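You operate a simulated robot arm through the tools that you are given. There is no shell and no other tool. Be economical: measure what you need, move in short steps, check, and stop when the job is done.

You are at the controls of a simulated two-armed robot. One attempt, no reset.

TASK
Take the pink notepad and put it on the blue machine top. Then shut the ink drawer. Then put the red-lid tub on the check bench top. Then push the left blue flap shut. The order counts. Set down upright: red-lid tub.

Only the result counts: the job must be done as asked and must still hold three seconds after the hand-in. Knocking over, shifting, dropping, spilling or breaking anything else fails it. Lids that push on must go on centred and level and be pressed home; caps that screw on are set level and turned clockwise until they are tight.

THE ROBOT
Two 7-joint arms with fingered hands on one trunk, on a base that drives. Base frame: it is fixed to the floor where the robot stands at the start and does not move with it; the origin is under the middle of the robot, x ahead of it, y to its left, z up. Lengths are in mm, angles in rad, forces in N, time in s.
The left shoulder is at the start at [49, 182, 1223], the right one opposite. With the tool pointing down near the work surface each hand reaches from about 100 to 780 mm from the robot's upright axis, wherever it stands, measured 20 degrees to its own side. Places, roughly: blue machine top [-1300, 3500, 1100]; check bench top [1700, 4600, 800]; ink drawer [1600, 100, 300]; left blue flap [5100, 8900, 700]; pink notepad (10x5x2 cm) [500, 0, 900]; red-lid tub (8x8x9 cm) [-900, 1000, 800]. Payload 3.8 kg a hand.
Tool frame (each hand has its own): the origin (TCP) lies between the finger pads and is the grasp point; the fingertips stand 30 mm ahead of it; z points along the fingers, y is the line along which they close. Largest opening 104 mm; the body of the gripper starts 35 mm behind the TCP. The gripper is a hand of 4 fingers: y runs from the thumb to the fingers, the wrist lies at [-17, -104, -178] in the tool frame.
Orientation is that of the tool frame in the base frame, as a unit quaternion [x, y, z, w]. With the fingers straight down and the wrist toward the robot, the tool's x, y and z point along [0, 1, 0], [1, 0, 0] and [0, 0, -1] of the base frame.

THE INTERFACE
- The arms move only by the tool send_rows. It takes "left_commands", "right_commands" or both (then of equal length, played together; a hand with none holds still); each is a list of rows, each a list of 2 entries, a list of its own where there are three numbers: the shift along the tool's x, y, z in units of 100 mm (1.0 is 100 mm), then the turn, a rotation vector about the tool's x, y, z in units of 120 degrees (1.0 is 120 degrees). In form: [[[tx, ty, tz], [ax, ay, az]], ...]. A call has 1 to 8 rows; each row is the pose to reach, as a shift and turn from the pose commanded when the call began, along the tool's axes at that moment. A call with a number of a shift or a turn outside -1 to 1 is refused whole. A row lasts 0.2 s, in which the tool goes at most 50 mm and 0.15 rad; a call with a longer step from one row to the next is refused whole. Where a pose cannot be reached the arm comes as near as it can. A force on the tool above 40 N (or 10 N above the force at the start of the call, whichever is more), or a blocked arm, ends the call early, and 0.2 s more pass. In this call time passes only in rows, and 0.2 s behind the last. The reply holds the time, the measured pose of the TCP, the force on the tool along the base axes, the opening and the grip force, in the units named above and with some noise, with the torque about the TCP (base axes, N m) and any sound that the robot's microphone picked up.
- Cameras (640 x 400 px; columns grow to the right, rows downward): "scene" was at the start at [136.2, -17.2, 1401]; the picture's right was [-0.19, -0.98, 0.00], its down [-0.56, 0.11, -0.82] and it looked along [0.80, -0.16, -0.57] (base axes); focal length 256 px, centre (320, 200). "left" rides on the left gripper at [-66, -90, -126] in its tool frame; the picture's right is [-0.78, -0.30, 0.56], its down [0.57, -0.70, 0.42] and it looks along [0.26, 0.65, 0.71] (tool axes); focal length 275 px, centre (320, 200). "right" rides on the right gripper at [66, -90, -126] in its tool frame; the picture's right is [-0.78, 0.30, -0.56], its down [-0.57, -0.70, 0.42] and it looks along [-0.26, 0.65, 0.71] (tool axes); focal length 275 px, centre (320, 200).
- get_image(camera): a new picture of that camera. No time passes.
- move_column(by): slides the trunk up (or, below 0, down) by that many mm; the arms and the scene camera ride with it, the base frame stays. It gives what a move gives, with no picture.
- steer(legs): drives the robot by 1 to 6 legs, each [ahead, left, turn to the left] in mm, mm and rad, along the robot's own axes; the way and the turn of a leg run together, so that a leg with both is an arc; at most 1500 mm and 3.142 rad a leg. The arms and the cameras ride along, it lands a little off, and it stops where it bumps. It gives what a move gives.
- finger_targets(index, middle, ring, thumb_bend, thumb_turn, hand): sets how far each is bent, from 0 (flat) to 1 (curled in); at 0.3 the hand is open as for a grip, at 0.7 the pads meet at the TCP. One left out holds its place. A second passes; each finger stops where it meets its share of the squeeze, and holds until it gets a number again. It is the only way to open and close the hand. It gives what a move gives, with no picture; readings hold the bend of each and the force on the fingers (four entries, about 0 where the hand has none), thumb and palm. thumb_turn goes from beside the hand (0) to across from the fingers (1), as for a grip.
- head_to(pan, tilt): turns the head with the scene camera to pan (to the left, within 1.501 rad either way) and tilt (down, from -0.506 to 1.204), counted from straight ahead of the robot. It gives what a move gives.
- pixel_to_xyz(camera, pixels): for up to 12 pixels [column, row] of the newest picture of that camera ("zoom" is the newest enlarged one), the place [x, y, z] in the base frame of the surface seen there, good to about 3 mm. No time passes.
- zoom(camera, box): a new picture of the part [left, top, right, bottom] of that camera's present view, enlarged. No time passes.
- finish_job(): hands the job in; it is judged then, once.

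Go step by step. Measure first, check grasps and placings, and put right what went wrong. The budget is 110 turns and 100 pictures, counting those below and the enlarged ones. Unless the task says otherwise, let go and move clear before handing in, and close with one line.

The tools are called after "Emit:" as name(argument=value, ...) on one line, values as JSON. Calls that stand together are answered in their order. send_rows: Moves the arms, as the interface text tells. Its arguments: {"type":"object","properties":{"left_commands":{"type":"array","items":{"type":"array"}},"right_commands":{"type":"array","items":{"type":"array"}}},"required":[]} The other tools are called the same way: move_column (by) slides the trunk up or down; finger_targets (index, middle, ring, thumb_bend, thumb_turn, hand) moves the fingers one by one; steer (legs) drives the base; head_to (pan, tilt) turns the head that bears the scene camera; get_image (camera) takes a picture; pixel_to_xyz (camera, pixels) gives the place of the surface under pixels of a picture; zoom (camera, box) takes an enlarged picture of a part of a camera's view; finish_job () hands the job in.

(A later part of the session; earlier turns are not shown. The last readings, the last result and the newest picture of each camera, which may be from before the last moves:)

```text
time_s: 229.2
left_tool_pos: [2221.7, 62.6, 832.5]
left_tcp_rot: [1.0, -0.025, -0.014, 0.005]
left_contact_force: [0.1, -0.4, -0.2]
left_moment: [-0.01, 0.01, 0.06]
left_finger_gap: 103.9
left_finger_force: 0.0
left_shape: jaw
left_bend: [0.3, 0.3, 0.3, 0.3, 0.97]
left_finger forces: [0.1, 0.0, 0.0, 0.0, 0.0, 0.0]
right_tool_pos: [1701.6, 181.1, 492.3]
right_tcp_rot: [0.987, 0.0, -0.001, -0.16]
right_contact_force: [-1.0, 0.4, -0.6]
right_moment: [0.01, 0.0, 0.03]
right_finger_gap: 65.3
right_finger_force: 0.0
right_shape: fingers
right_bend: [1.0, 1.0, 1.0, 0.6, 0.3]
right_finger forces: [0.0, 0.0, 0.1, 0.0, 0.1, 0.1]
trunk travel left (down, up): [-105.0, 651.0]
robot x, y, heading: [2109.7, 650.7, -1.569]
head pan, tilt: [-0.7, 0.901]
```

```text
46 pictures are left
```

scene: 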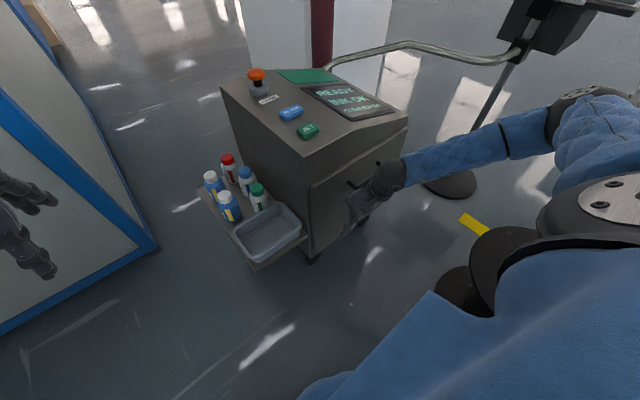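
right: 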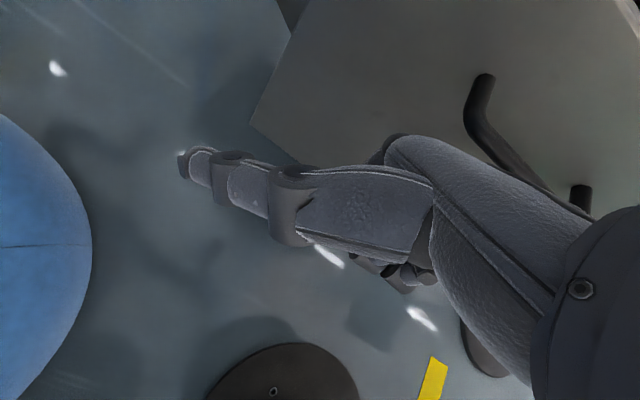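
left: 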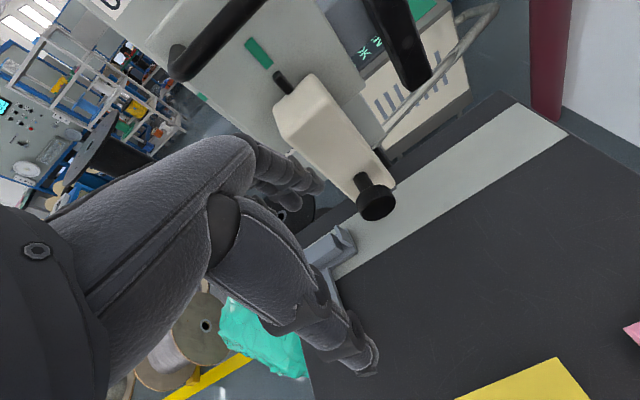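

The screen now reads READY and the drawer sits flush. I'm verifying its plane and backing the hand off.

Emit:
zoom(camera="scene", box=[200, 60, 420, 270])

Emit:
pixel_to_xyz(camera="scene", pixels=[[325, 205], [320, 240], [330, 225], [312, 175], [308, 230], [395, 150], [400, 130]])

Emit:
send_rows(right_commands=[[[0, -0.4, 0.0], [0, 0, 0]], [[0, -0.7, -0.3], [0, 0, 0]], [[0, -0.8, -0.7], [0, 0, 0]], [[0, -0.8, -1.0], [0, 0, 0]]])

```text
1.90 times, centred on (310, 165) of scene
```

zoom: 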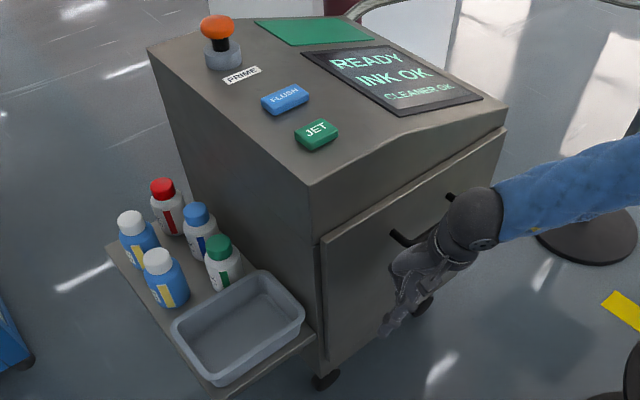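

```text
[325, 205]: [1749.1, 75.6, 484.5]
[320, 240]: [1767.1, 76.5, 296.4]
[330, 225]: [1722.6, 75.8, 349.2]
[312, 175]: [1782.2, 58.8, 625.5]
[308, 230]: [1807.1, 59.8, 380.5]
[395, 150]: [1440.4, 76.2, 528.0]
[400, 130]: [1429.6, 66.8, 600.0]
```

```text
time_s: 230.2
left_tool_pos: [2220.8, 61.5, 833.9]
left_tcp_rot: [1.0, -0.025, -0.014, 0.005]
left_contact_force: [0.1, 0.0, 0.0]
left_moment: [0.0, 0.04, 0.02]
left_finger_gap: 104.0
left_finger_force: 0.0
left_shape: jaw
left_bend: [0.3, 0.3, 0.3, 0.3, 0.97]
left_finger forces: [0.0, 0.0, 0.0, 0.0, 0.0, 0.0]
right_tool_pos: [1702.7, 227.4, 611.8]
right_tcp_rot: [0.987, 0.0, -0.001, -0.159]
right_contact_force: [0.1, 0.2, 0.0]
right_moment: [0.03, 0.01, -0.01]
right_finger_gap: 65.3
right_finger_force: 0.1
right_shape: fingers
right_bend: [1.0, 1.0, 1.0, 0.6, 0.3]
right_finger forces: [0.1, 0.0, 0.0, 0.0, 0.1, 0.0]
trunk travel left (down, up): [-105.0, 651.0]
robot x, y, heading: [2106.5, 647.9, -1.575]
head pan, tilt: [-0.7, 0.901]
```

The drawer front is flush at y≈76, so that part is done. I'm raising the trunk, moving east into the aisle, and turning north to look for a way to the tub's side.

Emit:
move_column(by=400)

Emit:
steer(legs=[[-150, 900, 0], [0, 0, 3.1], [400, 0, 0]])

Emit:
head_to(pan=0.1, tilt=0.4)

Emit:
get_image(camera="scene")

Emit:
pixel_to_xyz(camera="scene", pixels=[[320, 200], [360, 200], [400, 200], [320, 170], [360, 160], [380, 150], [420, 160], [280, 180], [450, 180], [340, 150], [200, 200], [300, 240]])

```text
time_s: 234.0
left_tool_pos: [2221.2, 63.3, 1232.0]
left_tcp_rot: [1.0, -0.026, -0.014, 0.004]
left_contact_force: [-0.7, -0.3, -0.8]
left_moment: [0.01, 0.0, 0.02]
left_finger_gap: 103.8
left_finger_force: 0.1
left_shape: jaw
left_bend: [0.3, 0.3, 0.3, 0.3, 0.97]
left_finger forces: [0.0, 0.1, 0.0, 0.1, 0.0, 0.0]
right_tool_pos: [1701.1, 227.1, 1011.2]
right_tcp_rot: [0.987, 0.0, -0.001, -0.159]
right_contact_force: [-0.9, 1.4, 0.1]
right_moment: [0.03, 0.0, 0.0]
right_finger_gap: 65.2
right_finger_force: 0.1
right_shape: fingers
right_bend: [1.0, 1.0, 1.0, 0.6, 0.3]
right_finger forces: [0.0, 0.0, 0.0, 0.0, 0.0, 0.1]
trunk travel left (down, up): [-505.0, 251.0]
robot x, y, heading: [2109.3, 649.5, -1.57]
head pan, tilt: [-0.7, 0.901]
```

```text
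time_s: 248.1
left_tool_pos: [2982.5, 1780.3, 1232.4]
left_tcp_rot: [0.066, 0.998, 0.003, 0.014]
left_contact_force: [0.2, 0.4, -0.2]
left_moment: [-0.03, 0.03, 0.04]
left_finger_gap: 103.8
left_finger_force: 0.0
left_shape: jaw
left_bend: [0.3, 0.3, 0.3, 0.3, 0.97]
left_finger forces: [0.0, 0.0, 0.1, 0.0, 0.1, 0.0]
right_tool_pos: [3487.8, 1574.0, 1011.6]
right_tcp_rot: [0.041, 0.986, -0.159, -0.006]
right_contact_force: [0.9, 0.6, 0.5]
right_moment: [-0.02, -0.03, -0.01]
right_finger_gap: 65.2
right_finger_force: 0.1
right_shape: fingers
right_bend: [1.0, 1.0, 1.0, 0.6, 0.3]
right_finger forces: [0.0, 0.1, 0.0, 0.1, 0.0, 0.0]
trunk travel left (down, up): [-505.0, 251.0]
robot x, y, heading: [3052.1, 1183.7, 1.489]
head pan, tilt: [-0.7, 0.901]
```

```text
time_s: 249.2
left_tool_pos: [2982.6, 1779.2, 1232.6]
left_tcp_rot: [0.065, 0.998, 0.005, 0.015]
left_contact_force: [-0.3, 0.4, 0.7]
left_moment: [0.02, -0.02, 0.01]
left_finger_gap: 103.7
left_finger_force: 0.0
left_shape: jaw
left_bend: [0.3, 0.3, 0.3, 0.3, 0.97]
left_finger forces: [0.0, 0.0, 0.0, 0.0, 0.1, 0.0]
right_tool_pos: [3488.7, 1573.4, 1011.4]
right_tcp_rot: [0.041, 0.986, -0.159, -0.007]
right_contact_force: [-1.0, -0.2, 0.4]
right_moment: [0.01, -0.01, 0.01]
right_finger_gap: 65.0
right_finger_force: 0.1
right_shape: fingers
right_bend: [1.0, 1.0, 1.0, 0.6, 0.3]
right_finger forces: [0.0, 0.0, 0.0, 0.0, 0.1, 0.0]
trunk travel left (down, up): [-505.0, 251.0]
robot x, y, heading: [3046.5, 1187.1, 1.49]
head pan, tilt: [0.099, 0.4]
```

```text
44 pictures are left
```

scene: 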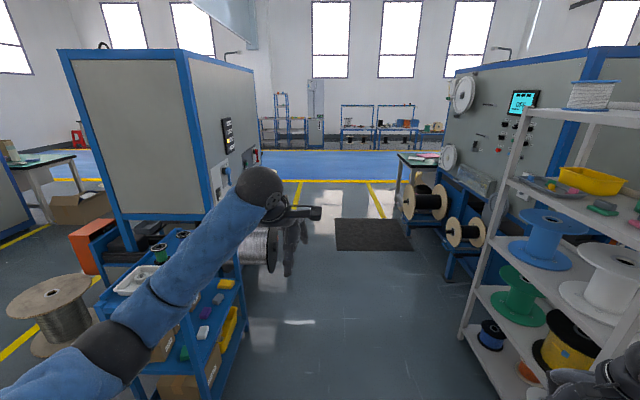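

```text
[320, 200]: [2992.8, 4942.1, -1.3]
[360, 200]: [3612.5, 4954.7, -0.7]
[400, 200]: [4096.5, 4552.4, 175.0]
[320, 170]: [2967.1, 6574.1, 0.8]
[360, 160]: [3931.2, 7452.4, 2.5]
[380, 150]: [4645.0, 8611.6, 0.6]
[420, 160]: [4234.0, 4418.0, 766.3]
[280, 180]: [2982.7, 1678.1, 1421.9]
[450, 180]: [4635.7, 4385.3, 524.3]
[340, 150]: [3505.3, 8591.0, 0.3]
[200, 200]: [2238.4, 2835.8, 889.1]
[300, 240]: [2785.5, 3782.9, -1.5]
```

A corridor runs north at x≈2700–3600 to the blue floor. I'm bringing the right hand in front of me, away from the shelf, straightening and opening it.

Emit:
send_rows(right_commands=[[[0.4, 0, 0], [-0.05, 0, 0]], [[0.7, 0.1, 0], [-0.1, 0, 0]], [[1.0, 0.2, -0.2], [-0.151, 0, 0]]])

Emit:
send_rows(right_commands=[[[0.4, 0.2, -0.2], [0, 0, 0]], [[0.8, 0.4, -0.4], [0, 0, 0]], [[1.0, 0.6, -0.7], [0, 0, 0]], [[1.0, 0.8, -1.0], [0, 0, 0]]])

Emit:
send_rows(right_commands=[[[0.3, 0.2, -0.2], [0, 0, 0]], [[0.6, 0.4, -0.4], [0, 0, 0]], [[0.8, 0.4, -0.7], [0, 0, 0]]])

Emit:
finger_targets(hand="right", index=0.3, middle=0.3, ring=0.3, thumb_bend=0.3, thumb_turn=1)

Emit:
get_image(camera="scene")

Emit:
pixel_to_xyz(camera="scene", pixels=[[525, 110], [470, 330], [485, 250], [400, 160], [400, 210], [265, 270], [240, 280], [340, 220], [410, 230], [445, 290]])

```text
time_s: 250.0
left_tool_pos: [2981.4, 1779.8, 1232.3]
left_tcp_rot: [0.066, 0.998, 0.005, 0.014]
left_contact_force: [0.0, -0.6, 0.9]
left_moment: [-0.02, -0.01, -0.03]
left_finger_gap: 104.0
left_finger_force: 0.1
left_shape: jaw
left_bend: [0.3, 0.3, 0.3, 0.3, 0.97]
left_finger forces: [0.0, 0.1, 0.0, 0.0, 0.1, 0.0]
right_tool_pos: [3387.4, 1605.5, 1022.3]
right_tcp_rot: [0.041, 0.999, -0.001, 0.001]
right_contact_force: [0.0, 0.4, 0.4]
right_moment: [-0.03, -0.03, -0.02]
right_finger_gap: 65.4
right_finger_force: 0.1
right_shape: fingers
right_bend: [1.0, 1.0, 1.0, 0.6, 0.3]
right_finger forces: [0.0, 0.0, 0.0, 0.0, 0.0, 0.0]
trunk travel left (down, up): [-505.0, 251.0]
robot x, y, heading: [3048.2, 1184.3, 1.494]
head pan, tilt: [0.099, 0.4]
```

```text
time_s: 251.0
left_tool_pos: [2982.9, 1779.2, 1232.7]
left_tcp_rot: [0.066, 0.998, 0.005, 0.014]
left_contact_force: [1.0, 0.0, 1.1]
left_moment: [0.03, -0.01, 0.0]
left_finger_gap: 103.8
left_finger_force: 0.0
left_shape: jaw
left_bend: [0.3, 0.3, 0.3, 0.3, 0.97]
left_finger forces: [0.0, 0.0, 0.0, 0.0, 0.1, 0.0]
right_tool_pos: [3295.3, 1693.1, 1124.8]
right_tcp_rot: [0.042, 0.999, -0.002, 0.002]
right_contact_force: [-0.2, -1.1, 0.4]
right_moment: [-0.01, 0.0, 0.04]
right_finger_gap: 65.3
right_finger_force: 0.1
right_shape: fingers
right_bend: [1.0, 1.0, 1.0, 0.6, 0.3]
right_finger forces: [0.0, 0.0, 0.1, 0.1, 0.1, 0.1]
trunk travel left (down, up): [-505.0, 251.0]
robot x, y, heading: [3050.1, 1184.4, 1.49]
head pan, tilt: [0.099, 0.4]
```

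```text
time_s: 251.8
left_tool_pos: [2980.0, 1779.1, 1232.7]
left_tcp_rot: [0.066, 0.998, 0.005, 0.016]
left_contact_force: [-0.1, -0.1, 0.3]
left_moment: [-0.01, -0.02, -0.01]
left_finger_gap: 103.8
left_finger_force: 0.0
left_shape: jaw
left_bend: [0.3, 0.3, 0.3, 0.3, 0.97]
left_finger forces: [0.0, 0.1, 0.0, 0.0, 0.0, 0.1]
right_tool_pos: [3217.6, 1739.9, 1195.2]
right_tcp_rot: [0.041, 0.999, -0.002, 0.002]
right_contact_force: [-0.3, -0.2, 0.3]
right_moment: [0.01, 0.0, 0.01]
right_finger_gap: 65.2
right_finger_force: 0.0
right_shape: fingers
right_bend: [1.0, 1.0, 1.0, 0.6, 0.3]
right_finger forces: [0.0, 0.0, 0.0, 0.0, 0.0, 0.0]
trunk travel left (down, up): [-505.0, 251.0]
robot x, y, heading: [3045.9, 1184.8, 1.489]
head pan, tilt: [0.099, 0.4]
```

```text
time_s: 252.8
left_tool_pos: [2982.6, 1779.2, 1233.4]
left_tcp_rot: [0.066, 0.998, 0.005, 0.014]
left_contact_force: [-0.6, -0.3, 0.2]
left_moment: [-0.03, -0.02, -0.01]
left_finger_gap: 103.6
left_finger_force: 0.0
left_shape: jaw
left_bend: [0.3, 0.3, 0.3, 0.3, 0.97]
left_finger forces: [0.1, 0.0, 0.0, 0.1, 0.0, 0.0]
right_tool_pos: [3218.9, 1741.0, 1195.4]
right_tcp_rot: [0.04, 0.999, -0.002, 0.001]
right_contact_force: [0.9, -0.3, 0.1]
right_moment: [0.0, 0.01, 0.0]
right_finger_gap: 104.3
right_finger_force: 0.0
right_shape: fingers
right_bend: [0.3, 0.3, 0.3, 0.3, 0.97]
right_finger forces: [0.0, 0.0, 0.1, 0.0, 0.0, 0.0]
trunk travel left (down, up): [-505.0, 251.0]
robot x, y, heading: [3046.3, 1182.3, 1.491]
head pan, tilt: [0.099, 0.4]
```

```text
43 pictures are left
```

scene: 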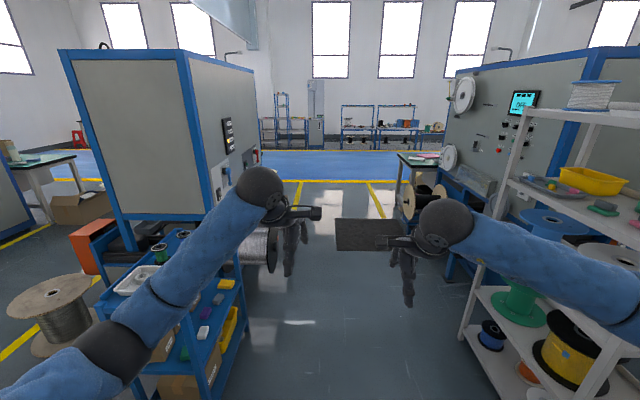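

```text
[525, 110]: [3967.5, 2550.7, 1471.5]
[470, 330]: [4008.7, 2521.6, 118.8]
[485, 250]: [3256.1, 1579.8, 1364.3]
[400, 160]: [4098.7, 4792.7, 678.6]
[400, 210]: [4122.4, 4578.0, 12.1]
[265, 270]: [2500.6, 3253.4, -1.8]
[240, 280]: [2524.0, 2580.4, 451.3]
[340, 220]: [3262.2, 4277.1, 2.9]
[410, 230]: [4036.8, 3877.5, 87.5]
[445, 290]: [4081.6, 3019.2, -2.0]
```

The corridor is about 1.4 m wide (x 2550–3950). I'm driving north to y≈5300 and looking west.

Emit:
steer(legs=[[1400, 100, 0], [1400, 100, 0], [1400, 100, 0], [0, 0, 1.62]])

Emit:
head_to(pan=0.2, tilt=0.45)

Emit:
get_image(camera="scene")

Emit:
pixel_to_xyz(camera="scene", pixels=[[320, 200], [360, 200], [400, 200], [320, 170], [280, 160], [240, 200], [200, 200], [280, 240], [240, 170], [160, 180], [120, 220], [300, 140]])

```text
time_s: 276.9
left_tool_pos: [2621.7, 5325.9, 1233.3]
left_tcp_rot: [-0.653, 0.757, 0.013, 0.008]
left_contact_force: [-0.4, 0.2, 0.1]
left_moment: [-0.04, -0.01, -0.04]
left_finger_gap: 103.6
left_finger_force: 0.1
left_shape: jaw
left_bend: [0.3, 0.3, 0.3, 0.3, 0.97]
left_finger forces: [0.1, 0.0, 0.0, 0.1, 0.0, 0.1]
right_tool_pos: [2663.5, 5561.5, 1194.5]
right_tcp_rot: [-0.672, 0.74, 0.001, 0.001]
right_contact_force: [0.1, 0.6, -0.3]
right_moment: [0.02, -0.01, 0.02]
right_finger_gap: 104.2
right_finger_force: 0.0
right_shape: fingers
right_bend: [0.3, 0.3, 0.3, 0.3, 0.97]
right_finger forces: [0.0, 0.1, 0.1, 0.1, 0.0, 0.1]
trunk travel left (down, up): [-505.0, 251.0]
robot x, y, heading: [3217.7, 5384.8, 3.048]
head pan, tilt: [0.099, 0.4]
```

```text
time_s: 277.6
left_tool_pos: [2621.6, 5325.4, 1233.9]
left_tcp_rot: [-0.653, 0.757, 0.014, 0.007]
left_contact_force: [0.1, 0.8, -0.4]
left_moment: [0.04, 0.0, -0.02]
left_finger_gap: 103.8
left_finger_force: 0.0
left_shape: jaw
left_bend: [0.3, 0.3, 0.3, 0.3, 0.97]
left_finger forces: [0.0, 0.1, 0.0, 0.0, 0.0, 0.0]
right_tool_pos: [2663.6, 5561.3, 1194.4]
right_tcp_rot: [-0.672, 0.74, 0.0, 0.001]
right_contact_force: [0.0, 0.1, 0.2]
right_moment: [0.02, 0.01, 0.01]
right_finger_gap: 104.1
right_finger_force: 0.1
right_shape: fingers
right_bend: [0.3, 0.3, 0.3, 0.3, 0.97]
right_finger forces: [0.0, 0.1, 0.0, 0.0, 0.0, 0.1]
trunk travel left (down, up): [-505.0, 251.0]
robot x, y, heading: [3222.6, 5385.1, 3.046]
head pan, tilt: [0.201, 0.45]
```

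```text
42 pictures are left
```

scene: 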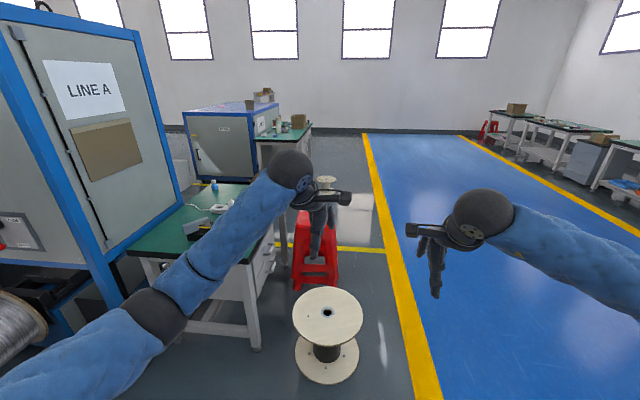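

```text
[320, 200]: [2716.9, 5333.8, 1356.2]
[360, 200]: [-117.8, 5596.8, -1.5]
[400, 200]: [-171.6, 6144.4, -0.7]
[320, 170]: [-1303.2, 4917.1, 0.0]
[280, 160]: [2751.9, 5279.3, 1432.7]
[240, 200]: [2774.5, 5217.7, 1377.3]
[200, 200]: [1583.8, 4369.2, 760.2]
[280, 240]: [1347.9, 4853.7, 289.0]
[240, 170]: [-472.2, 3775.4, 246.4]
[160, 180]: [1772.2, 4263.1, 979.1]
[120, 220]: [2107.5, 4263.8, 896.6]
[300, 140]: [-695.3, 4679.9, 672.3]
```

The check bench is the green table at (1584,4369), top z 760, and its front side faces me. I'll go west over the blue floor, clear of the spool and stool, then look down the corridor toward the tub.

Emit:
steer(legs=[[0, -450, 0], [1400, 130, 0], [1350, 130, 0], [0, 0, 1.667]])

Emit:
head_to(pan=0.0, tilt=0.45)

Emit:
get_image(camera="scene")

Emit:
pixel_to_xyz(camera="scene", pixels=[[320, 200], [360, 200], [400, 200], [320, 170], [280, 160], [240, 200], [200, 200], [280, 240], [240, 250], [160, 180], [420, 250], [320, 300]])

```text
time_s: 297.2
left_tool_pos: [629.5, 5243.3, 1232.2]
left_tcp_rot: [0.999, -0.033, -0.014, 0.005]
left_contact_force: [-0.6, -0.8, -0.7]
left_moment: [-0.02, -0.02, 0.02]
left_finger_gap: 103.9
left_finger_force: 0.1
left_shape: jaw
left_bend: [0.3, 0.3, 0.3, 0.3, 0.97]
left_finger forces: [0.0, 0.0, 0.0, 0.0, 0.0, 0.1]
right_tool_pos: [392.3, 5266.2, 1193.4]
right_tcp_rot: [1.0, -0.008, -0.001, 0.0]
right_contact_force: [-0.4, 0.3, 0.0]
right_moment: [0.0, 0.0, 0.01]
right_finger_gap: 104.4
right_finger_force: 0.1
right_shape: fingers
right_bend: [0.3, 0.3, 0.3, 0.3, 0.97]
right_finger forces: [0.0, 0.1, 0.0, 0.1, 0.0, 0.1]
trunk travel left (down, up): [-505.0, 251.0]
robot x, y, heading: [522.5, 5831.0, -1.589]
head pan, tilt: [0.201, 0.45]
```

```text
time_s: 297.9
left_tool_pos: [629.4, 5242.9, 1231.7]
left_tcp_rot: [0.999, -0.034, -0.014, 0.005]
left_contact_force: [0.4, 0.6, -0.1]
left_moment: [0.01, 0.0, 0.0]
left_finger_gap: 103.8
left_finger_force: 0.1
left_shape: jaw
left_bend: [0.3, 0.3, 0.3, 0.3, 0.97]
left_finger forces: [0.0, 0.0, 0.1, 0.0, 0.0, 0.0]
right_tool_pos: [391.7, 5266.3, 1195.7]
right_tcp_rot: [1.0, -0.008, 0.0, -0.001]
right_contact_force: [-1.0, -0.1, 0.2]
right_moment: [0.02, -0.03, -0.03]
right_finger_gap: 103.8
right_finger_force: 0.0
right_shape: fingers
right_bend: [0.3, 0.3, 0.3, 0.3, 0.97]
right_finger forces: [0.1, 0.0, 0.0, 0.0, 0.0, 0.1]
trunk travel left (down, up): [-505.0, 251.0]
robot x, y, heading: [525.6, 5830.6, -1.583]
head pan, tilt: [0.0, 0.45]
```

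```text
41 pictures are left
```

scene: 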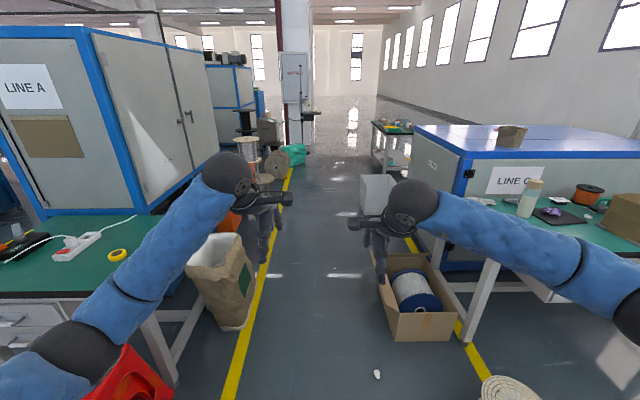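

```text
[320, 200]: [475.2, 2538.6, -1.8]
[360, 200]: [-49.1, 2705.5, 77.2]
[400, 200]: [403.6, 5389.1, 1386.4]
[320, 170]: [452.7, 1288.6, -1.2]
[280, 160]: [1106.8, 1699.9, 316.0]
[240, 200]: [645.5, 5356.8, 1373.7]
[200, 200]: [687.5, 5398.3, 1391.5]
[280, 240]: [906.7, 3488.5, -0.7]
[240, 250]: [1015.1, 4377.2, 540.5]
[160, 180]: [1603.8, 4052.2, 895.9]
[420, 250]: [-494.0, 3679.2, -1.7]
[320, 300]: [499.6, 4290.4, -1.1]
```

The corridor between the paper bag (x≈985) and the carton (x≈80) is clear at x≈520. I'm driving south to the green table's east side.

Emit:
steer(legs=[[1300, 0, 0], [1300, 0, 0], [1200, 0, 0]])

Emit:
steer(legs=[[500, -250, 0], [600, -300, -1.55]])

Emit:
head_to(pan=0.1, tilt=0.6)

Emit:
get_image(camera="scene")

```text
time_s: 316.2
left_tool_pos: [550.7, 1459.1, 1233.3]
left_tcp_rot: [0.999, -0.039, -0.013, 0.005]
left_contact_force: [-0.9, -0.2, 0.0]
left_moment: [0.01, -0.05, -0.01]
left_finger_gap: 103.9
left_finger_force: 0.1
left_shape: jaw
left_bend: [0.3, 0.3, 0.3, 0.3, 0.97]
left_finger forces: [0.0, 0.1, 0.0, 0.0, 0.1, 0.0]
right_tool_pos: [311.6, 1484.5, 1193.6]
right_tcp_rot: [1.0, -0.013, -0.001, -0.002]
right_contact_force: [0.5, 0.4, 0.2]
right_moment: [0.0, -0.04, 0.0]
right_finger_gap: 104.2
right_finger_force: 0.1
right_shape: fingers
right_bend: [0.3, 0.3, 0.3, 0.3, 0.97]
right_finger forces: [0.0, 0.0, 0.0, 0.0, 0.1, 0.0]
trunk travel left (down, up): [-505.0, 251.0]
robot x, y, heading: [450.9, 2051.7, -1.6]
head pan, tilt: [0.0, 0.45]
```

```text
time_s: 322.6
left_tool_pos: [-855.4, 1105.1, 1234.0]
left_tcp_rot: [0.747, -0.665, -0.016, -0.006]
left_contact_force: [0.8, 0.0, 0.3]
left_moment: [0.05, 0.01, -0.03]
left_finger_gap: 103.9
left_finger_force: 0.1
left_shape: jaw
left_bend: [0.3, 0.3, 0.3, 0.3, 0.97]
left_finger forces: [0.0, 0.0, 0.0, 0.0, 0.0, 0.0]
right_tool_pos: [-878.4, 1343.3, 1197.1]
right_tcp_rot: [0.764, -0.645, -0.003, -0.002]
right_contact_force: [1.2, 0.0, 0.3]
right_moment: [0.04, 0.01, -0.02]
right_finger_gap: 104.5
right_finger_force: 0.0
right_shape: fingers
right_bend: [0.3, 0.3, 0.3, 0.3, 0.97]
right_finger forces: [0.0, 0.0, 0.1, 0.0, 0.0, 0.0]
trunk travel left (down, up): [-505.0, 251.0]
robot x, y, heading: [-301.1, 1317.0, -2.972]
head pan, tilt: [0.0, 0.45]
stopped in leg 2: the robot was blocked; the commanded pose is now the measured one
```

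```text
time_s: 323.3
left_tool_pos: [-861.3, 1109.0, 1233.0]
left_tcp_rot: [0.746, -0.666, -0.014, -0.006]
left_contact_force: [-0.4, 0.3, 0.3]
left_moment: [0.0, 0.0, 0.02]
left_finger_gap: 104.1
left_finger_force: 0.0
left_shape: jaw
left_bend: [0.3, 0.3, 0.3, 0.3, 0.97]
left_finger forces: [0.0, 0.0, 0.1, 0.0, 0.1, 0.0]
right_tool_pos: [-882.0, 1347.0, 1193.4]
right_tcp_rot: [0.762, -0.647, 0.0, -0.002]
right_contact_force: [-0.6, -0.2, -0.8]
right_moment: [-0.03, -0.01, 0.0]
right_finger_gap: 104.5
right_finger_force: 0.0
right_shape: fingers
right_bend: [0.3, 0.3, 0.3, 0.3, 0.97]
right_finger forces: [0.1, 0.1, 0.0, 0.1, 0.0, 0.0]
trunk travel left (down, up): [-505.0, 251.0]
robot x, y, heading: [-299.7, 1317.3, -2.972]
head pan, tilt: [0.099, 0.6]
```

```text
40 pictures are left
```

scene: 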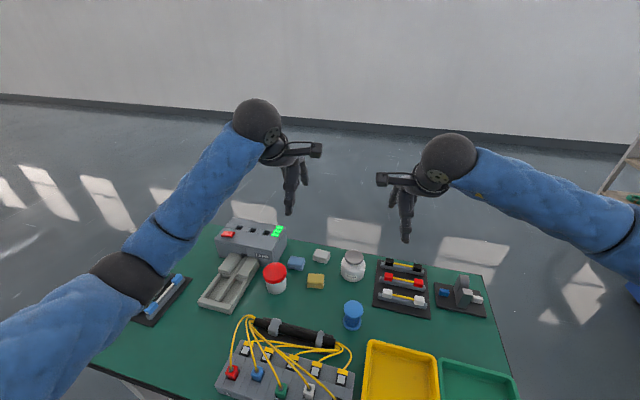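

I bumped the table edge gently at the end of the arc, and the things on it still stand. I'm backing off slightly and measuring the tub at (275,278) and its neighbours.

Emit:
steer(legs=[[-40, 0, 0]])

Emit:
zoom(camera="scene", box=[180, 200, 420, 350])

Emit:
pixel_to_xyz(camera="zoom", pixels=[[250, 180], [255, 195], [230, 185], [282, 185], [255, 240], [170, 200], [300, 170], [360, 225], [290, 270], [300, 320], [450, 180], [250, 290]])

```text
time_s: 324.2
left_tool_pos: [-819.5, 1115.1, 1233.1]
left_tcp_rot: [0.746, -0.666, -0.014, -0.006]
left_contact_force: [-0.1, -0.5, 0.3]
left_moment: [-0.06, 0.04, 0.01]
left_finger_gap: 103.9
left_finger_force: 0.0
left_shape: jaw
left_bend: [0.3, 0.3, 0.3, 0.3, 0.97]
left_finger forces: [0.1, 0.0, 0.0, 0.0, 0.1, 0.0]
right_tool_pos: [-840.0, 1353.1, 1194.8]
right_tcp_rot: [0.763, -0.646, 0.0, -0.001]
right_contact_force: [-0.1, 0.6, 0.6]
right_moment: [0.03, 0.03, 0.01]
right_finger_gap: 104.7
right_finger_force: 0.2
right_shape: fingers
right_bend: [0.3, 0.3, 0.3, 0.3, 0.97]
right_finger forces: [0.0, 0.0, 0.0, 0.0, 0.0, 0.0]
trunk travel left (down, up): [-505.0, 251.0]
robot x, y, heading: [-261.0, 1324.0, -2.967]
head pan, tilt: [0.099, 0.6]
```

```text
2.67 times, centred on (300, 275) of scene
```

zoom: 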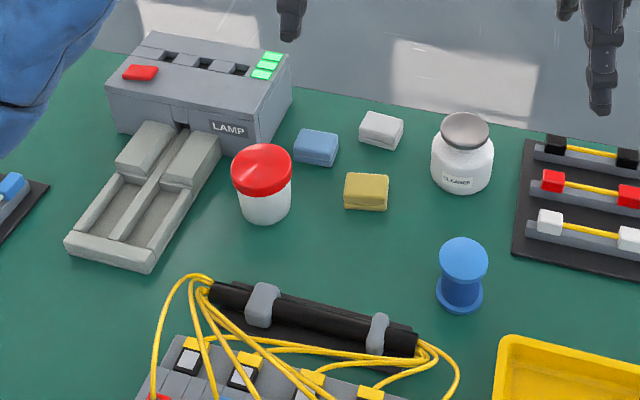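

```text
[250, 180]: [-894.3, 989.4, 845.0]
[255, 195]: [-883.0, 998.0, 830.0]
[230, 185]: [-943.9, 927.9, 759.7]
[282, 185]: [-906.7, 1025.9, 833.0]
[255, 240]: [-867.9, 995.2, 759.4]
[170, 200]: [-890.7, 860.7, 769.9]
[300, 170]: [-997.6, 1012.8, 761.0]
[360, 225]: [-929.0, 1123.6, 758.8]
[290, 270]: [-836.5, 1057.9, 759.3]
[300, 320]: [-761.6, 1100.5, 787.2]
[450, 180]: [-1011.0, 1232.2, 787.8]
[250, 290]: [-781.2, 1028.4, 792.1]
```

The tub stands at (−907,989) with its lid top at 845, and clearances around it are fine. It lies at 694 ahead and 218 left of me, right for the left hand. I'm moving the hand over it and lowering the trunk.

Emit:
send_rows(left_commands=[[[0.3, 0.27, 0], [0, 0, 0]], [[0.6, 0.54, 0], [0, 0, 0]], [[0.95, 0.85, 0], [0, 0, 0]]])

Emit:
move_column(by=-250)

Emit:
send_rows(left_commands=[[[0.1, 0.08, 0.1], [0, 0, 0]], [[0.2, 0.16, 0.2], [0, 0, 0]], [[0.2, 0.16, 0.4], [0, 0, 0]]])

Emit:
get_image(camera="left")

Emit:
get_image(camera="scene")

```text
time_s: 325.0
left_tool_pos: [-895.9, 1010.5, 1232.1]
left_tcp_rot: [0.746, -0.666, -0.014, -0.006]
left_contact_force: [-0.5, 0.5, -0.6]
left_moment: [0.02, -0.02, 0.01]
left_finger_gap: 104.1
left_finger_force: 0.1
left_shape: jaw
left_bend: [0.3, 0.3, 0.3, 0.3, 0.97]
left_finger forces: [0.1, 0.1, 0.0, 0.1, 0.0, 0.1]
right_tool_pos: [-843.1, 1351.0, 1192.0]
right_tcp_rot: [0.763, -0.646, 0.0, -0.003]
right_contact_force: [-0.2, 0.3, 0.3]
right_moment: [0.01, -0.04, -0.02]
right_finger_gap: 104.3
right_finger_force: 0.0
right_shape: fingers
right_bend: [0.3, 0.3, 0.3, 0.3, 0.97]
right_finger forces: [0.0, 0.0, 0.1, 0.0, 0.0, 0.0]
trunk travel left (down, up): [-505.0, 251.0]
robot x, y, heading: [-263.8, 1322.2, -2.971]
head pan, tilt: [0.099, 0.6]
```

```text
time_s: 327.6
left_tool_pos: [-893.0, 1010.2, 980.2]
left_tcp_rot: [0.747, -0.665, -0.014, -0.006]
left_contact_force: [-0.8, 0.7, -0.1]
left_moment: [-0.02, -0.02, -0.01]
left_finger_gap: 103.8
left_finger_force: 0.1
left_shape: jaw
left_bend: [0.3, 0.3, 0.3, 0.3, 0.97]
left_finger forces: [0.0, 0.1, 0.0, 0.0, 0.0, 0.0]
right_tool_pos: [-842.3, 1352.2, 945.6]
right_tcp_rot: [0.762, -0.647, 0.0, -0.001]
right_contact_force: [0.5, 0.5, 0.7]
right_moment: [0.04, -0.01, -0.03]
right_finger_gap: 104.5
right_finger_force: 0.1
right_shape: fingers
right_bend: [0.3, 0.3, 0.3, 0.3, 0.97]
right_finger forces: [0.0, 0.1, 0.0, 0.1, 0.0, 0.1]
trunk travel left (down, up): [-255.0, 501.0]
robot x, y, heading: [-261.2, 1324.6, -2.975]
head pan, tilt: [0.099, 0.6]
```

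```text
time_s: 328.4
left_tool_pos: [-908.2, 991.0, 939.8]
left_tcp_rot: [0.747, -0.665, -0.013, -0.006]
left_contact_force: [-0.1, 0.2, -0.5]
left_moment: [0.0, 0.02, -0.01]
left_finger_gap: 103.9
left_finger_force: 0.0
left_shape: jaw
left_bend: [0.3, 0.3, 0.3, 0.3, 0.97]
left_finger forces: [0.0, 0.0, 0.1, 0.0, 0.0, 0.1]
right_tool_pos: [-842.9, 1352.4, 944.6]
right_tcp_rot: [0.763, -0.647, 0.001, -0.001]
right_contact_force: [0.2, 0.4, -0.4]
right_moment: [-0.01, -0.02, -0.01]
right_finger_gap: 104.5
right_finger_force: 0.1
right_shape: fingers
right_bend: [0.3, 0.3, 0.3, 0.3, 0.97]
right_finger forces: [0.1, 0.0, 0.0, 0.0, 0.0, 0.1]
trunk travel left (down, up): [-255.0, 501.0]
robot x, y, heading: [-260.1, 1323.1, -2.976]
head pan, tilt: [0.099, 0.6]
```

```text
38 pictures are left
```

left: 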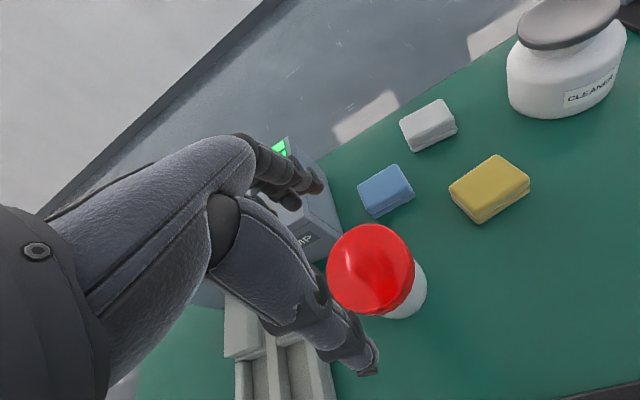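

```text
37 pictures are left
```

scene: 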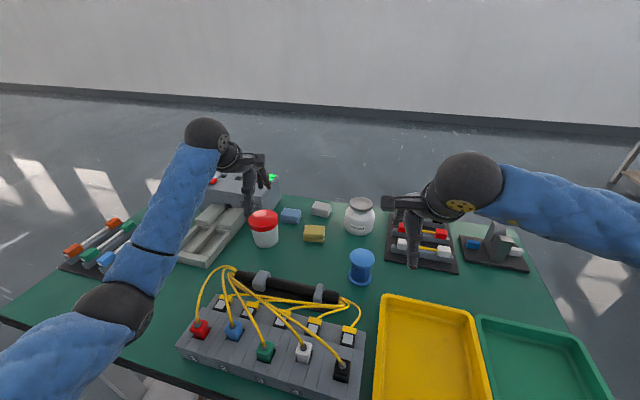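

The tub's red lid is at (370,270) in the left camera. I'm measuring its rim to centre the grasp.

Emit:
pixel_to_xyz(camera="left", pixels=[[333, 262], [405, 258], [360, 230], [375, 300], [368, 265], [415, 300], [335, 255], [330, 225], [312, 245], [372, 205]])

Emit:
pixel_to_xyz(camera="scene", pixels=[[263, 217], [252, 218], [275, 218], [264, 212], [264, 226], [266, 245], [240, 240], [222, 222]])

```text
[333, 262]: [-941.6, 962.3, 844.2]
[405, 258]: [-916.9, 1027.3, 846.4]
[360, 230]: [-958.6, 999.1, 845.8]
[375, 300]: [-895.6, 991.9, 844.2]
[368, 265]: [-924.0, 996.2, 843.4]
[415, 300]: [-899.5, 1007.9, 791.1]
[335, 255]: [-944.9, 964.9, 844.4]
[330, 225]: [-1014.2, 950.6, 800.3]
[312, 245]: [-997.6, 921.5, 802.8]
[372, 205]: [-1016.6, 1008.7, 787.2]
```

```text
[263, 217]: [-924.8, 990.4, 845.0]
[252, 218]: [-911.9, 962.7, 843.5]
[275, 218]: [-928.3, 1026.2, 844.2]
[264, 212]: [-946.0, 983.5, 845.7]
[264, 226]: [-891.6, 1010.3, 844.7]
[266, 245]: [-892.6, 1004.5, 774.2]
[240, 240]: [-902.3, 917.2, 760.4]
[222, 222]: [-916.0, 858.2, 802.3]
```

The lid centre is about (−922,995), radius 37, with a gray lamp corner ~75 mm beyond. I'll curl the fingers in slightly for clearance, align, and come down.

Emit:
finger_targets(hand="left", index=0.36, middle=0.36, ring=0.36)

Emit:
send_rows(left_commands=[[[-0.05, 0.11, 0.1], [0, 0, 0]], [[-0.05, 0.11, 0.35], [0, 0, 0]], [[-0.05, 0.11, 0.6], [0, 0, 0]], [[-0.05, 0.11, 0.75], [0, 0, 0]]])

Emit:
get_image(camera="left")

Emit:
zoom(camera="scene", box=[180, 140, 340, 270])

```text
time_s: 329.4
left_tool_pos: [-907.9, 991.8, 940.5]
left_tcp_rot: [0.747, -0.665, -0.012, -0.007]
left_contact_force: [0.0, 0.0, -0.3]
left_moment: [-0.03, 0.02, -0.02]
left_finger_gap: 97.3
left_finger_force: 0.0
left_shape: fingers
left_bend: [0.36, 0.36, 0.36, 0.3, 0.97]
left_finger forces: [0.0, 0.0, 0.1, 0.0, 0.0, 0.1]
right_tool_pos: [-840.9, 1352.4, 944.0]
right_tcp_rot: [0.763, -0.646, 0.001, -0.002]
right_contact_force: [0.2, 0.2, -0.3]
right_moment: [-0.01, 0.01, 0.01]
right_finger_gap: 104.6
right_finger_force: 0.1
right_shape: fingers
right_bend: [0.3, 0.3, 0.3, 0.3, 0.97]
right_finger forces: [0.0, 0.1, 0.0, 0.1, 0.0, 0.1]
trunk travel left (down, up): [-255.0, 501.0]
robot x, y, heading: [-255.5, 1322.2, -2.974]
head pan, tilt: [0.099, 0.6]
```

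```text
time_s: 330.4
left_tool_pos: [-921.8, 995.1, 866.1]
left_tcp_rot: [0.747, -0.665, -0.015, -0.006]
left_contact_force: [-0.1, -0.1, 0.3]
left_moment: [-0.02, 0.01, -0.02]
left_finger_gap: 97.1
left_finger_force: 0.1
left_shape: fingers
left_bend: [0.36, 0.36, 0.36, 0.3, 0.97]
left_finger forces: [0.0, 0.1, 0.0, 0.0, 0.1, 0.0]
right_tool_pos: [-842.3, 1352.9, 943.5]
right_tcp_rot: [0.763, -0.646, 0.0, -0.002]
right_contact_force: [0.6, 1.0, 0.0]
right_moment: [0.02, 0.01, 0.02]
right_finger_gap: 104.6
right_finger_force: 0.1
right_shape: fingers
right_bend: [0.3, 0.3, 0.3, 0.3, 0.97]
right_finger forces: [0.1, 0.0, 0.0, 0.1, 0.0, 0.0]
trunk travel left (down, up): [-255.0, 501.0]
robot x, y, heading: [-256.0, 1325.5, -2.972]
head pan, tilt: [0.099, 0.6]
```

```text
36 pictures are left
```

left: 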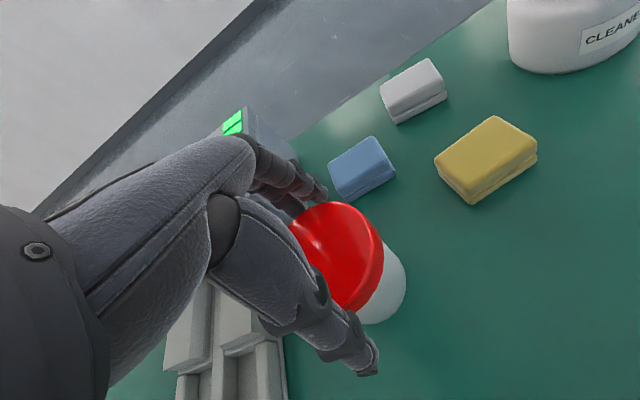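

```text
3.08 times, centred on (260, 205) of scene
```

zoom: 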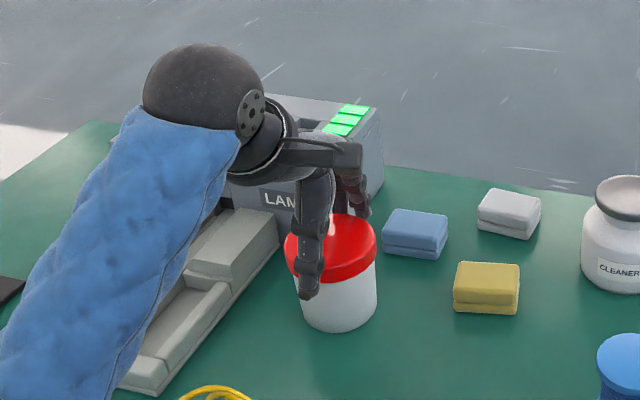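

The lid centres on the projected TCP at about (326,255), so alignment is good. I'm going down to z≈822 and closing.

Emit:
send_rows(left_commands=[[[0, 0, 0.15], [0, 0, 0]], [[0, 0, 0.3], [0, 0, 0]], [[0, 0, 0.42], [0, 0, 0]]])

Emit:
finger_targets(hand="left", index=0.7, middle=0.7, ring=0.7, thumb_bend=0.7)

Emit:
get_image(camera="left")

Emit:
zoom(camera="scene", box=[180, 140, 340, 270])

```text
time_s: 331.2
left_tool_pos: [-922.4, 998.3, 826.7]
left_tcp_rot: [0.746, -0.666, -0.016, -0.004]
left_contact_force: [-5.2, 2.0, 7.4]
left_moment: [0.03, 0.19, -0.05]
left_finger_gap: 100.3
left_finger_force: 3.7
left_shape: fingers
left_bend: [0.33, 0.36, 0.36, 0.3, 0.97]
left_finger forces: [7.6, 0.1, 0.0, 0.0, 0.0, 0.0]
right_tool_pos: [-842.3, 1352.7, 944.0]
right_tcp_rot: [0.763, -0.646, 0.0, -0.002]
right_contact_force: [-0.5, -0.2, -1.1]
right_moment: [0.0, 0.01, 0.0]
right_finger_gap: 104.5
right_finger_force: 0.2
right_shape: fingers
right_bend: [0.3, 0.3, 0.3, 0.3, 0.97]
right_finger forces: [0.0, 0.1, 0.1, 0.0, 0.0, 0.0]
trunk travel left (down, up): [-255.0, 501.0]
robot x, y, heading: [-260.0, 1322.4, -2.973]
head pan, tilt: [0.099, 0.6]
```

```text
time_s: 332.2
left_tool_pos: [-922.9, 996.2, 826.2]
left_tcp_rot: [0.746, -0.665, -0.015, -0.003]
left_contact_force: [-9.5, -0.2, 13.6]
left_moment: [-0.43, 1.1, -0.2]
left_finger_gap: 64.9
left_finger_force: 41.5
left_shape: fingers
left_bend: [0.39, 0.47, 0.51, 0.56, 0.95]
left_finger forces: [22.3, 11.9, 12.4, 0.0, 35.8, 0.1]
right_tool_pos: [-842.2, 1353.7, 944.8]
right_tcp_rot: [0.763, -0.646, 0.0, -0.002]
right_contact_force: [-0.5, -0.3, 0.4]
right_moment: [0.01, 0.0, -0.01]
right_finger_gap: 104.4
right_finger_force: 0.2
right_shape: fingers
right_bend: [0.3, 0.3, 0.3, 0.3, 0.97]
right_finger forces: [0.0, 0.0, 0.0, 0.0, 0.1, 0.0]
trunk travel left (down, up): [-255.0, 501.0]
robot x, y, heading: [-258.4, 1323.2, -2.969]
head pan, tilt: [0.099, 0.6]
```

```text
34 pictures are left
```

left: 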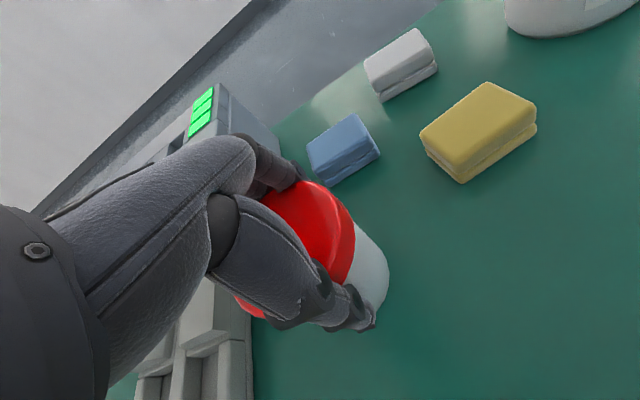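

```text
3.08 times, centred on (260, 205) of scene
```

zoom: 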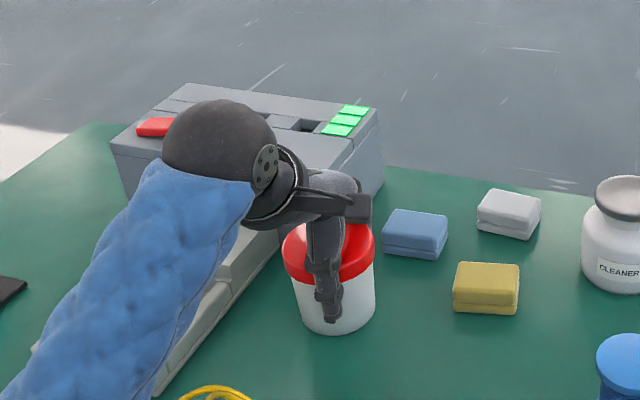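

The grip is firm (about 22/12/12 N on the fingers, 36 N on the thumb) and the tub is still upright. I'm lifting slowly.

Emit:
send_rows(left_commands=[[[0, 0, -0.1], [0, 0, 0]], [[0, 0, -0.25], [0, 0, 0]], [[0, 0, -0.5], [0, 0, 0]], [[0, 0, -0.75], [0, 0, 0]], [[0, 0, -1.0], [0, 0, 0]]])

Emit:
move_column(by=150)

Emit:
get_image(camera="scene")

Emit:
get_image(camera="left")

```text
time_s: 333.4
left_tool_pos: [-918.5, 992.7, 923.4]
left_tcp_rot: [0.747, -0.665, -0.014, -0.006]
left_contact_force: [-1.0, -0.3, -3.4]
left_moment: [0.04, 0.03, -0.02]
left_finger_gap: 65.0
left_finger_force: 35.7
left_shape: fingers
left_bend: [0.39, 0.47, 0.52, 0.56, 0.94]
left_finger forces: [16.1, 9.6, 9.8, 0.0, 37.2, 0.0]
right_tool_pos: [-842.6, 1351.5, 943.1]
right_tcp_rot: [0.763, -0.647, 0.001, -0.001]
right_contact_force: [-0.8, -0.1, -0.3]
right_moment: [-0.01, 0.02, -0.01]
right_finger_gap: 104.3
right_finger_force: 0.1
right_shape: fingers
right_bend: [0.3, 0.3, 0.3, 0.3, 0.97]
right_finger forces: [0.1, 0.0, 0.0, 0.1, 0.0, 0.0]
trunk travel left (down, up): [-255.0, 501.0]
robot x, y, heading: [-264.1, 1325.8, -2.976]
head pan, tilt: [0.099, 0.6]
```

```text
time_s: 335.1
left_tool_pos: [-920.7, 994.4, 1072.2]
left_tcp_rot: [0.746, -0.665, -0.013, -0.007]
left_contact_force: [-0.1, 0.0, -3.3]
left_moment: [0.01, -0.01, -0.02]
left_finger_gap: 64.9
left_finger_force: 36.1
left_shape: fingers
left_bend: [0.39, 0.47, 0.52, 0.56, 0.94]
left_finger forces: [16.2, 9.6, 9.8, 0.0, 37.1, 0.1]
right_tool_pos: [-842.6, 1353.1, 1092.3]
right_tcp_rot: [0.763, -0.646, 0.001, -0.003]
right_contact_force: [-0.5, -0.5, 0.4]
right_moment: [0.01, -0.01, 0.02]
right_finger_gap: 104.5
right_finger_force: 0.0
right_shape: fingers
right_bend: [0.3, 0.3, 0.3, 0.3, 0.97]
right_finger forces: [0.0, 0.1, 0.1, 0.0, 0.0, 0.1]
trunk travel left (down, up): [-405.0, 351.0]
robot x, y, heading: [-262.0, 1323.4, -2.979]
head pan, tilt: [0.099, 0.6]
```

```text
32 pictures are left
```

scene: 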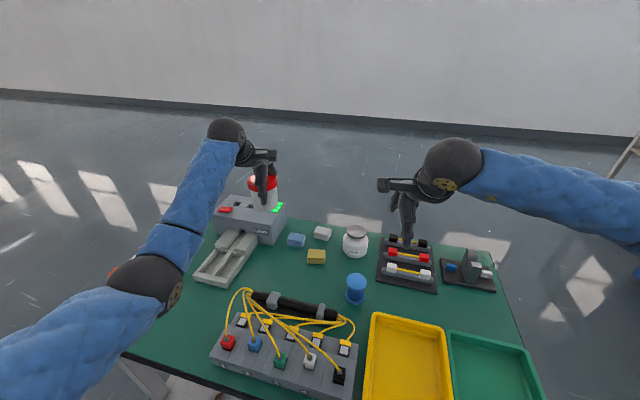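

```text
31 pictures are left
```

left: 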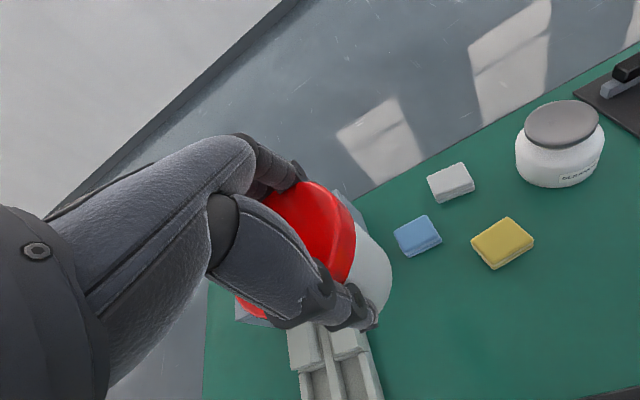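

The tub is held upright. I'm backing away from the table, turning north and driving up the corridor to the check bench's west end.

Emit:
steer(legs=[[-760, 0, 0], [0, 0, -1.734]])

Emit:
steer(legs=[[1300, 0, 0], [1300, 0, 0], [1200, 0, 0]])

```text
time_s: 343.5
left_tool_pos: [277.0, 2155.6, 1073.1]
left_tcp_rot: [0.019, 1.0, 0.004, 0.014]
left_contact_force: [0.1, -0.2, -2.0]
left_moment: [-0.01, 0.01, 0.01]
left_finger_gap: 64.3
left_finger_force: 33.7
left_shape: fingers
left_bend: [0.39, 0.48, 0.53, 0.56, 0.94]
left_finger forces: [15.0, 9.3, 9.9, 0.0, 34.2, 0.1]
right_tool_pos: [619.4, 2023.1, 1095.3]
right_tcp_rot: [-0.006, 1.0, -0.002, 0.001]
right_contact_force: [-0.5, -0.6, -0.2]
right_moment: [0.02, 0.02, 0.02]
right_finger_gap: 104.5
right_finger_force: 0.0
right_shape: fingers
right_bend: [0.3, 0.3, 0.3, 0.3, 0.97]
right_finger forces: [0.0, 0.1, 0.1, 0.0, 0.0, 0.0]
trunk travel left (down, up): [-405.0, 351.0]
robot x, y, heading: [499.9, 1452.5, 1.582]
head pan, tilt: [0.099, 0.6]
```

```text
time_s: 361.8
left_tool_pos: [147.4, 5933.2, 1072.6]
left_tcp_rot: [0.003, 1.0, 0.003, 0.014]
left_contact_force: [0.3, 0.8, -4.2]
left_moment: [-0.04, -0.04, 0.0]
left_finger_gap: 64.3
left_finger_force: 34.1
left_shape: fingers
left_bend: [0.39, 0.48, 0.53, 0.56, 0.94]
left_finger forces: [15.0, 9.3, 10.0, 0.0, 34.1, 0.1]
right_tool_pos: [493.7, 5812.3, 1094.2]
right_tcp_rot: [-0.023, 1.0, -0.001, 0.001]
right_contact_force: [0.8, -0.4, -0.7]
right_moment: [0.03, 0.01, -0.04]
right_finger_gap: 104.4
right_finger_force: 0.1
right_shape: fingers
right_bend: [0.3, 0.3, 0.3, 0.3, 0.97]
right_finger forces: [0.0, 0.1, 0.0, 0.0, 0.1, 0.1]
trunk travel left (down, up): [-405.0, 351.0]
robot x, y, heading: [393.1, 5240.1, 1.62]
head pan, tilt: [0.099, 0.6]
```

Safe at (393,5240). I'm turning right toward the bench and looking at it.

Emit:
steer(legs=[[0, 0, -2.3]])

Emit:
head_to(pan=0.25, tilt=0.5)

Emit:
get_image(camera="scene")

Emit:
pixel_to_xyz(camera="scene", pixels=[[320, 200], [360, 220], [400, 240], [300, 220], [280, 240], [240, 240], [340, 260], [360, 280], [280, 280], [240, 300], [400, 300], [320, 160]])

```text
time_s: 367.6
left_tool_pos: [1084.5, 4971.1, 1073.3]
left_tcp_rot: [0.911, 0.413, -0.01, 0.01]
left_contact_force: [-0.4, 0.1, -3.0]
left_moment: [-0.04, 0.01, -0.01]
left_finger_gap: 63.6
left_finger_force: 31.8
left_shape: fingers
left_bend: [0.4, 0.48, 0.53, 0.56, 0.94]
left_finger forces: [13.9, 9.0, 10.1, 0.0, 31.5, 0.0]
right_tool_pos: [765.7, 4787.7, 1095.1]
right_tcp_rot: [0.9, 0.436, -0.002, -0.001]
right_contact_force: [0.2, 0.4, -0.4]
right_moment: [-0.01, 0.0, 0.0]
right_finger_gap: 104.5
right_finger_force: 0.1
right_shape: fingers
right_bend: [0.3, 0.3, 0.3, 0.3, 0.97]
right_finger forces: [0.1, 0.0, 0.0, 0.0, 0.0, 0.1]
trunk travel left (down, up): [-405.0, 351.0]
robot x, y, heading: [396.8, 5237.4, -0.664]
head pan, tilt: [0.099, 0.6]
```

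```text
time_s: 368.3
left_tool_pos: [1083.7, 4970.8, 1072.9]
left_tcp_rot: [0.911, 0.413, -0.011, 0.01]
left_contact_force: [-0.2, -0.3, -3.1]
left_moment: [-0.01, 0.03, 0.01]
left_finger_gap: 63.7
left_finger_force: 31.8
left_shape: fingers
left_bend: [0.4, 0.48, 0.53, 0.56, 0.94]
left_finger forces: [13.9, 9.0, 9.9, 0.0, 31.4, 0.1]
right_tool_pos: [766.4, 4788.5, 1095.7]
right_tcp_rot: [0.9, 0.436, -0.001, 0.0]
right_contact_force: [-0.4, 0.8, 0.9]
right_moment: [0.0, 0.01, 0.0]
right_finger_gap: 104.4
right_finger_force: 0.0
right_shape: fingers
right_bend: [0.3, 0.3, 0.3, 0.3, 0.97]
right_finger forces: [0.0, 0.1, 0.0, 0.0, 0.1, 0.1]
trunk travel left (down, up): [-405.0, 351.0]
robot x, y, heading: [396.7, 5241.7, -0.666]
head pan, tilt: [0.25, 0.499]
```

```text
30 pictures are left
```

scene: 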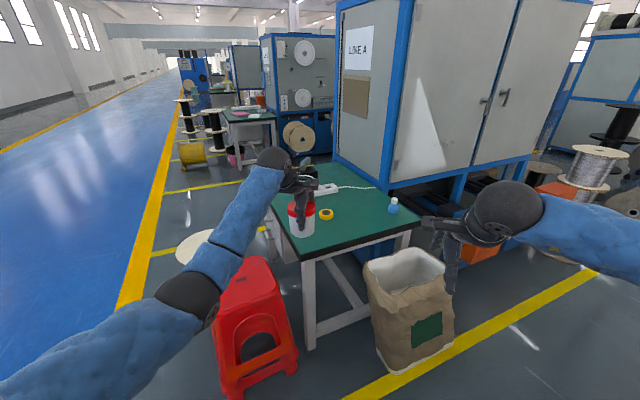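

```text
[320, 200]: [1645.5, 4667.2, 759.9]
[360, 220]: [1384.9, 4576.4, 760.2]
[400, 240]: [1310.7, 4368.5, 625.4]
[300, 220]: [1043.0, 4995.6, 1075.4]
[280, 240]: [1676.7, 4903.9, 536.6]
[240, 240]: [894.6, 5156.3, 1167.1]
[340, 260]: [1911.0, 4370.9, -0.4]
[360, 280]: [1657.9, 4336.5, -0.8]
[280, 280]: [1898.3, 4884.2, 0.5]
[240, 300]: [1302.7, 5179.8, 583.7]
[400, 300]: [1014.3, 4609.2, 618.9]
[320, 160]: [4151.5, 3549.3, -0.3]
```

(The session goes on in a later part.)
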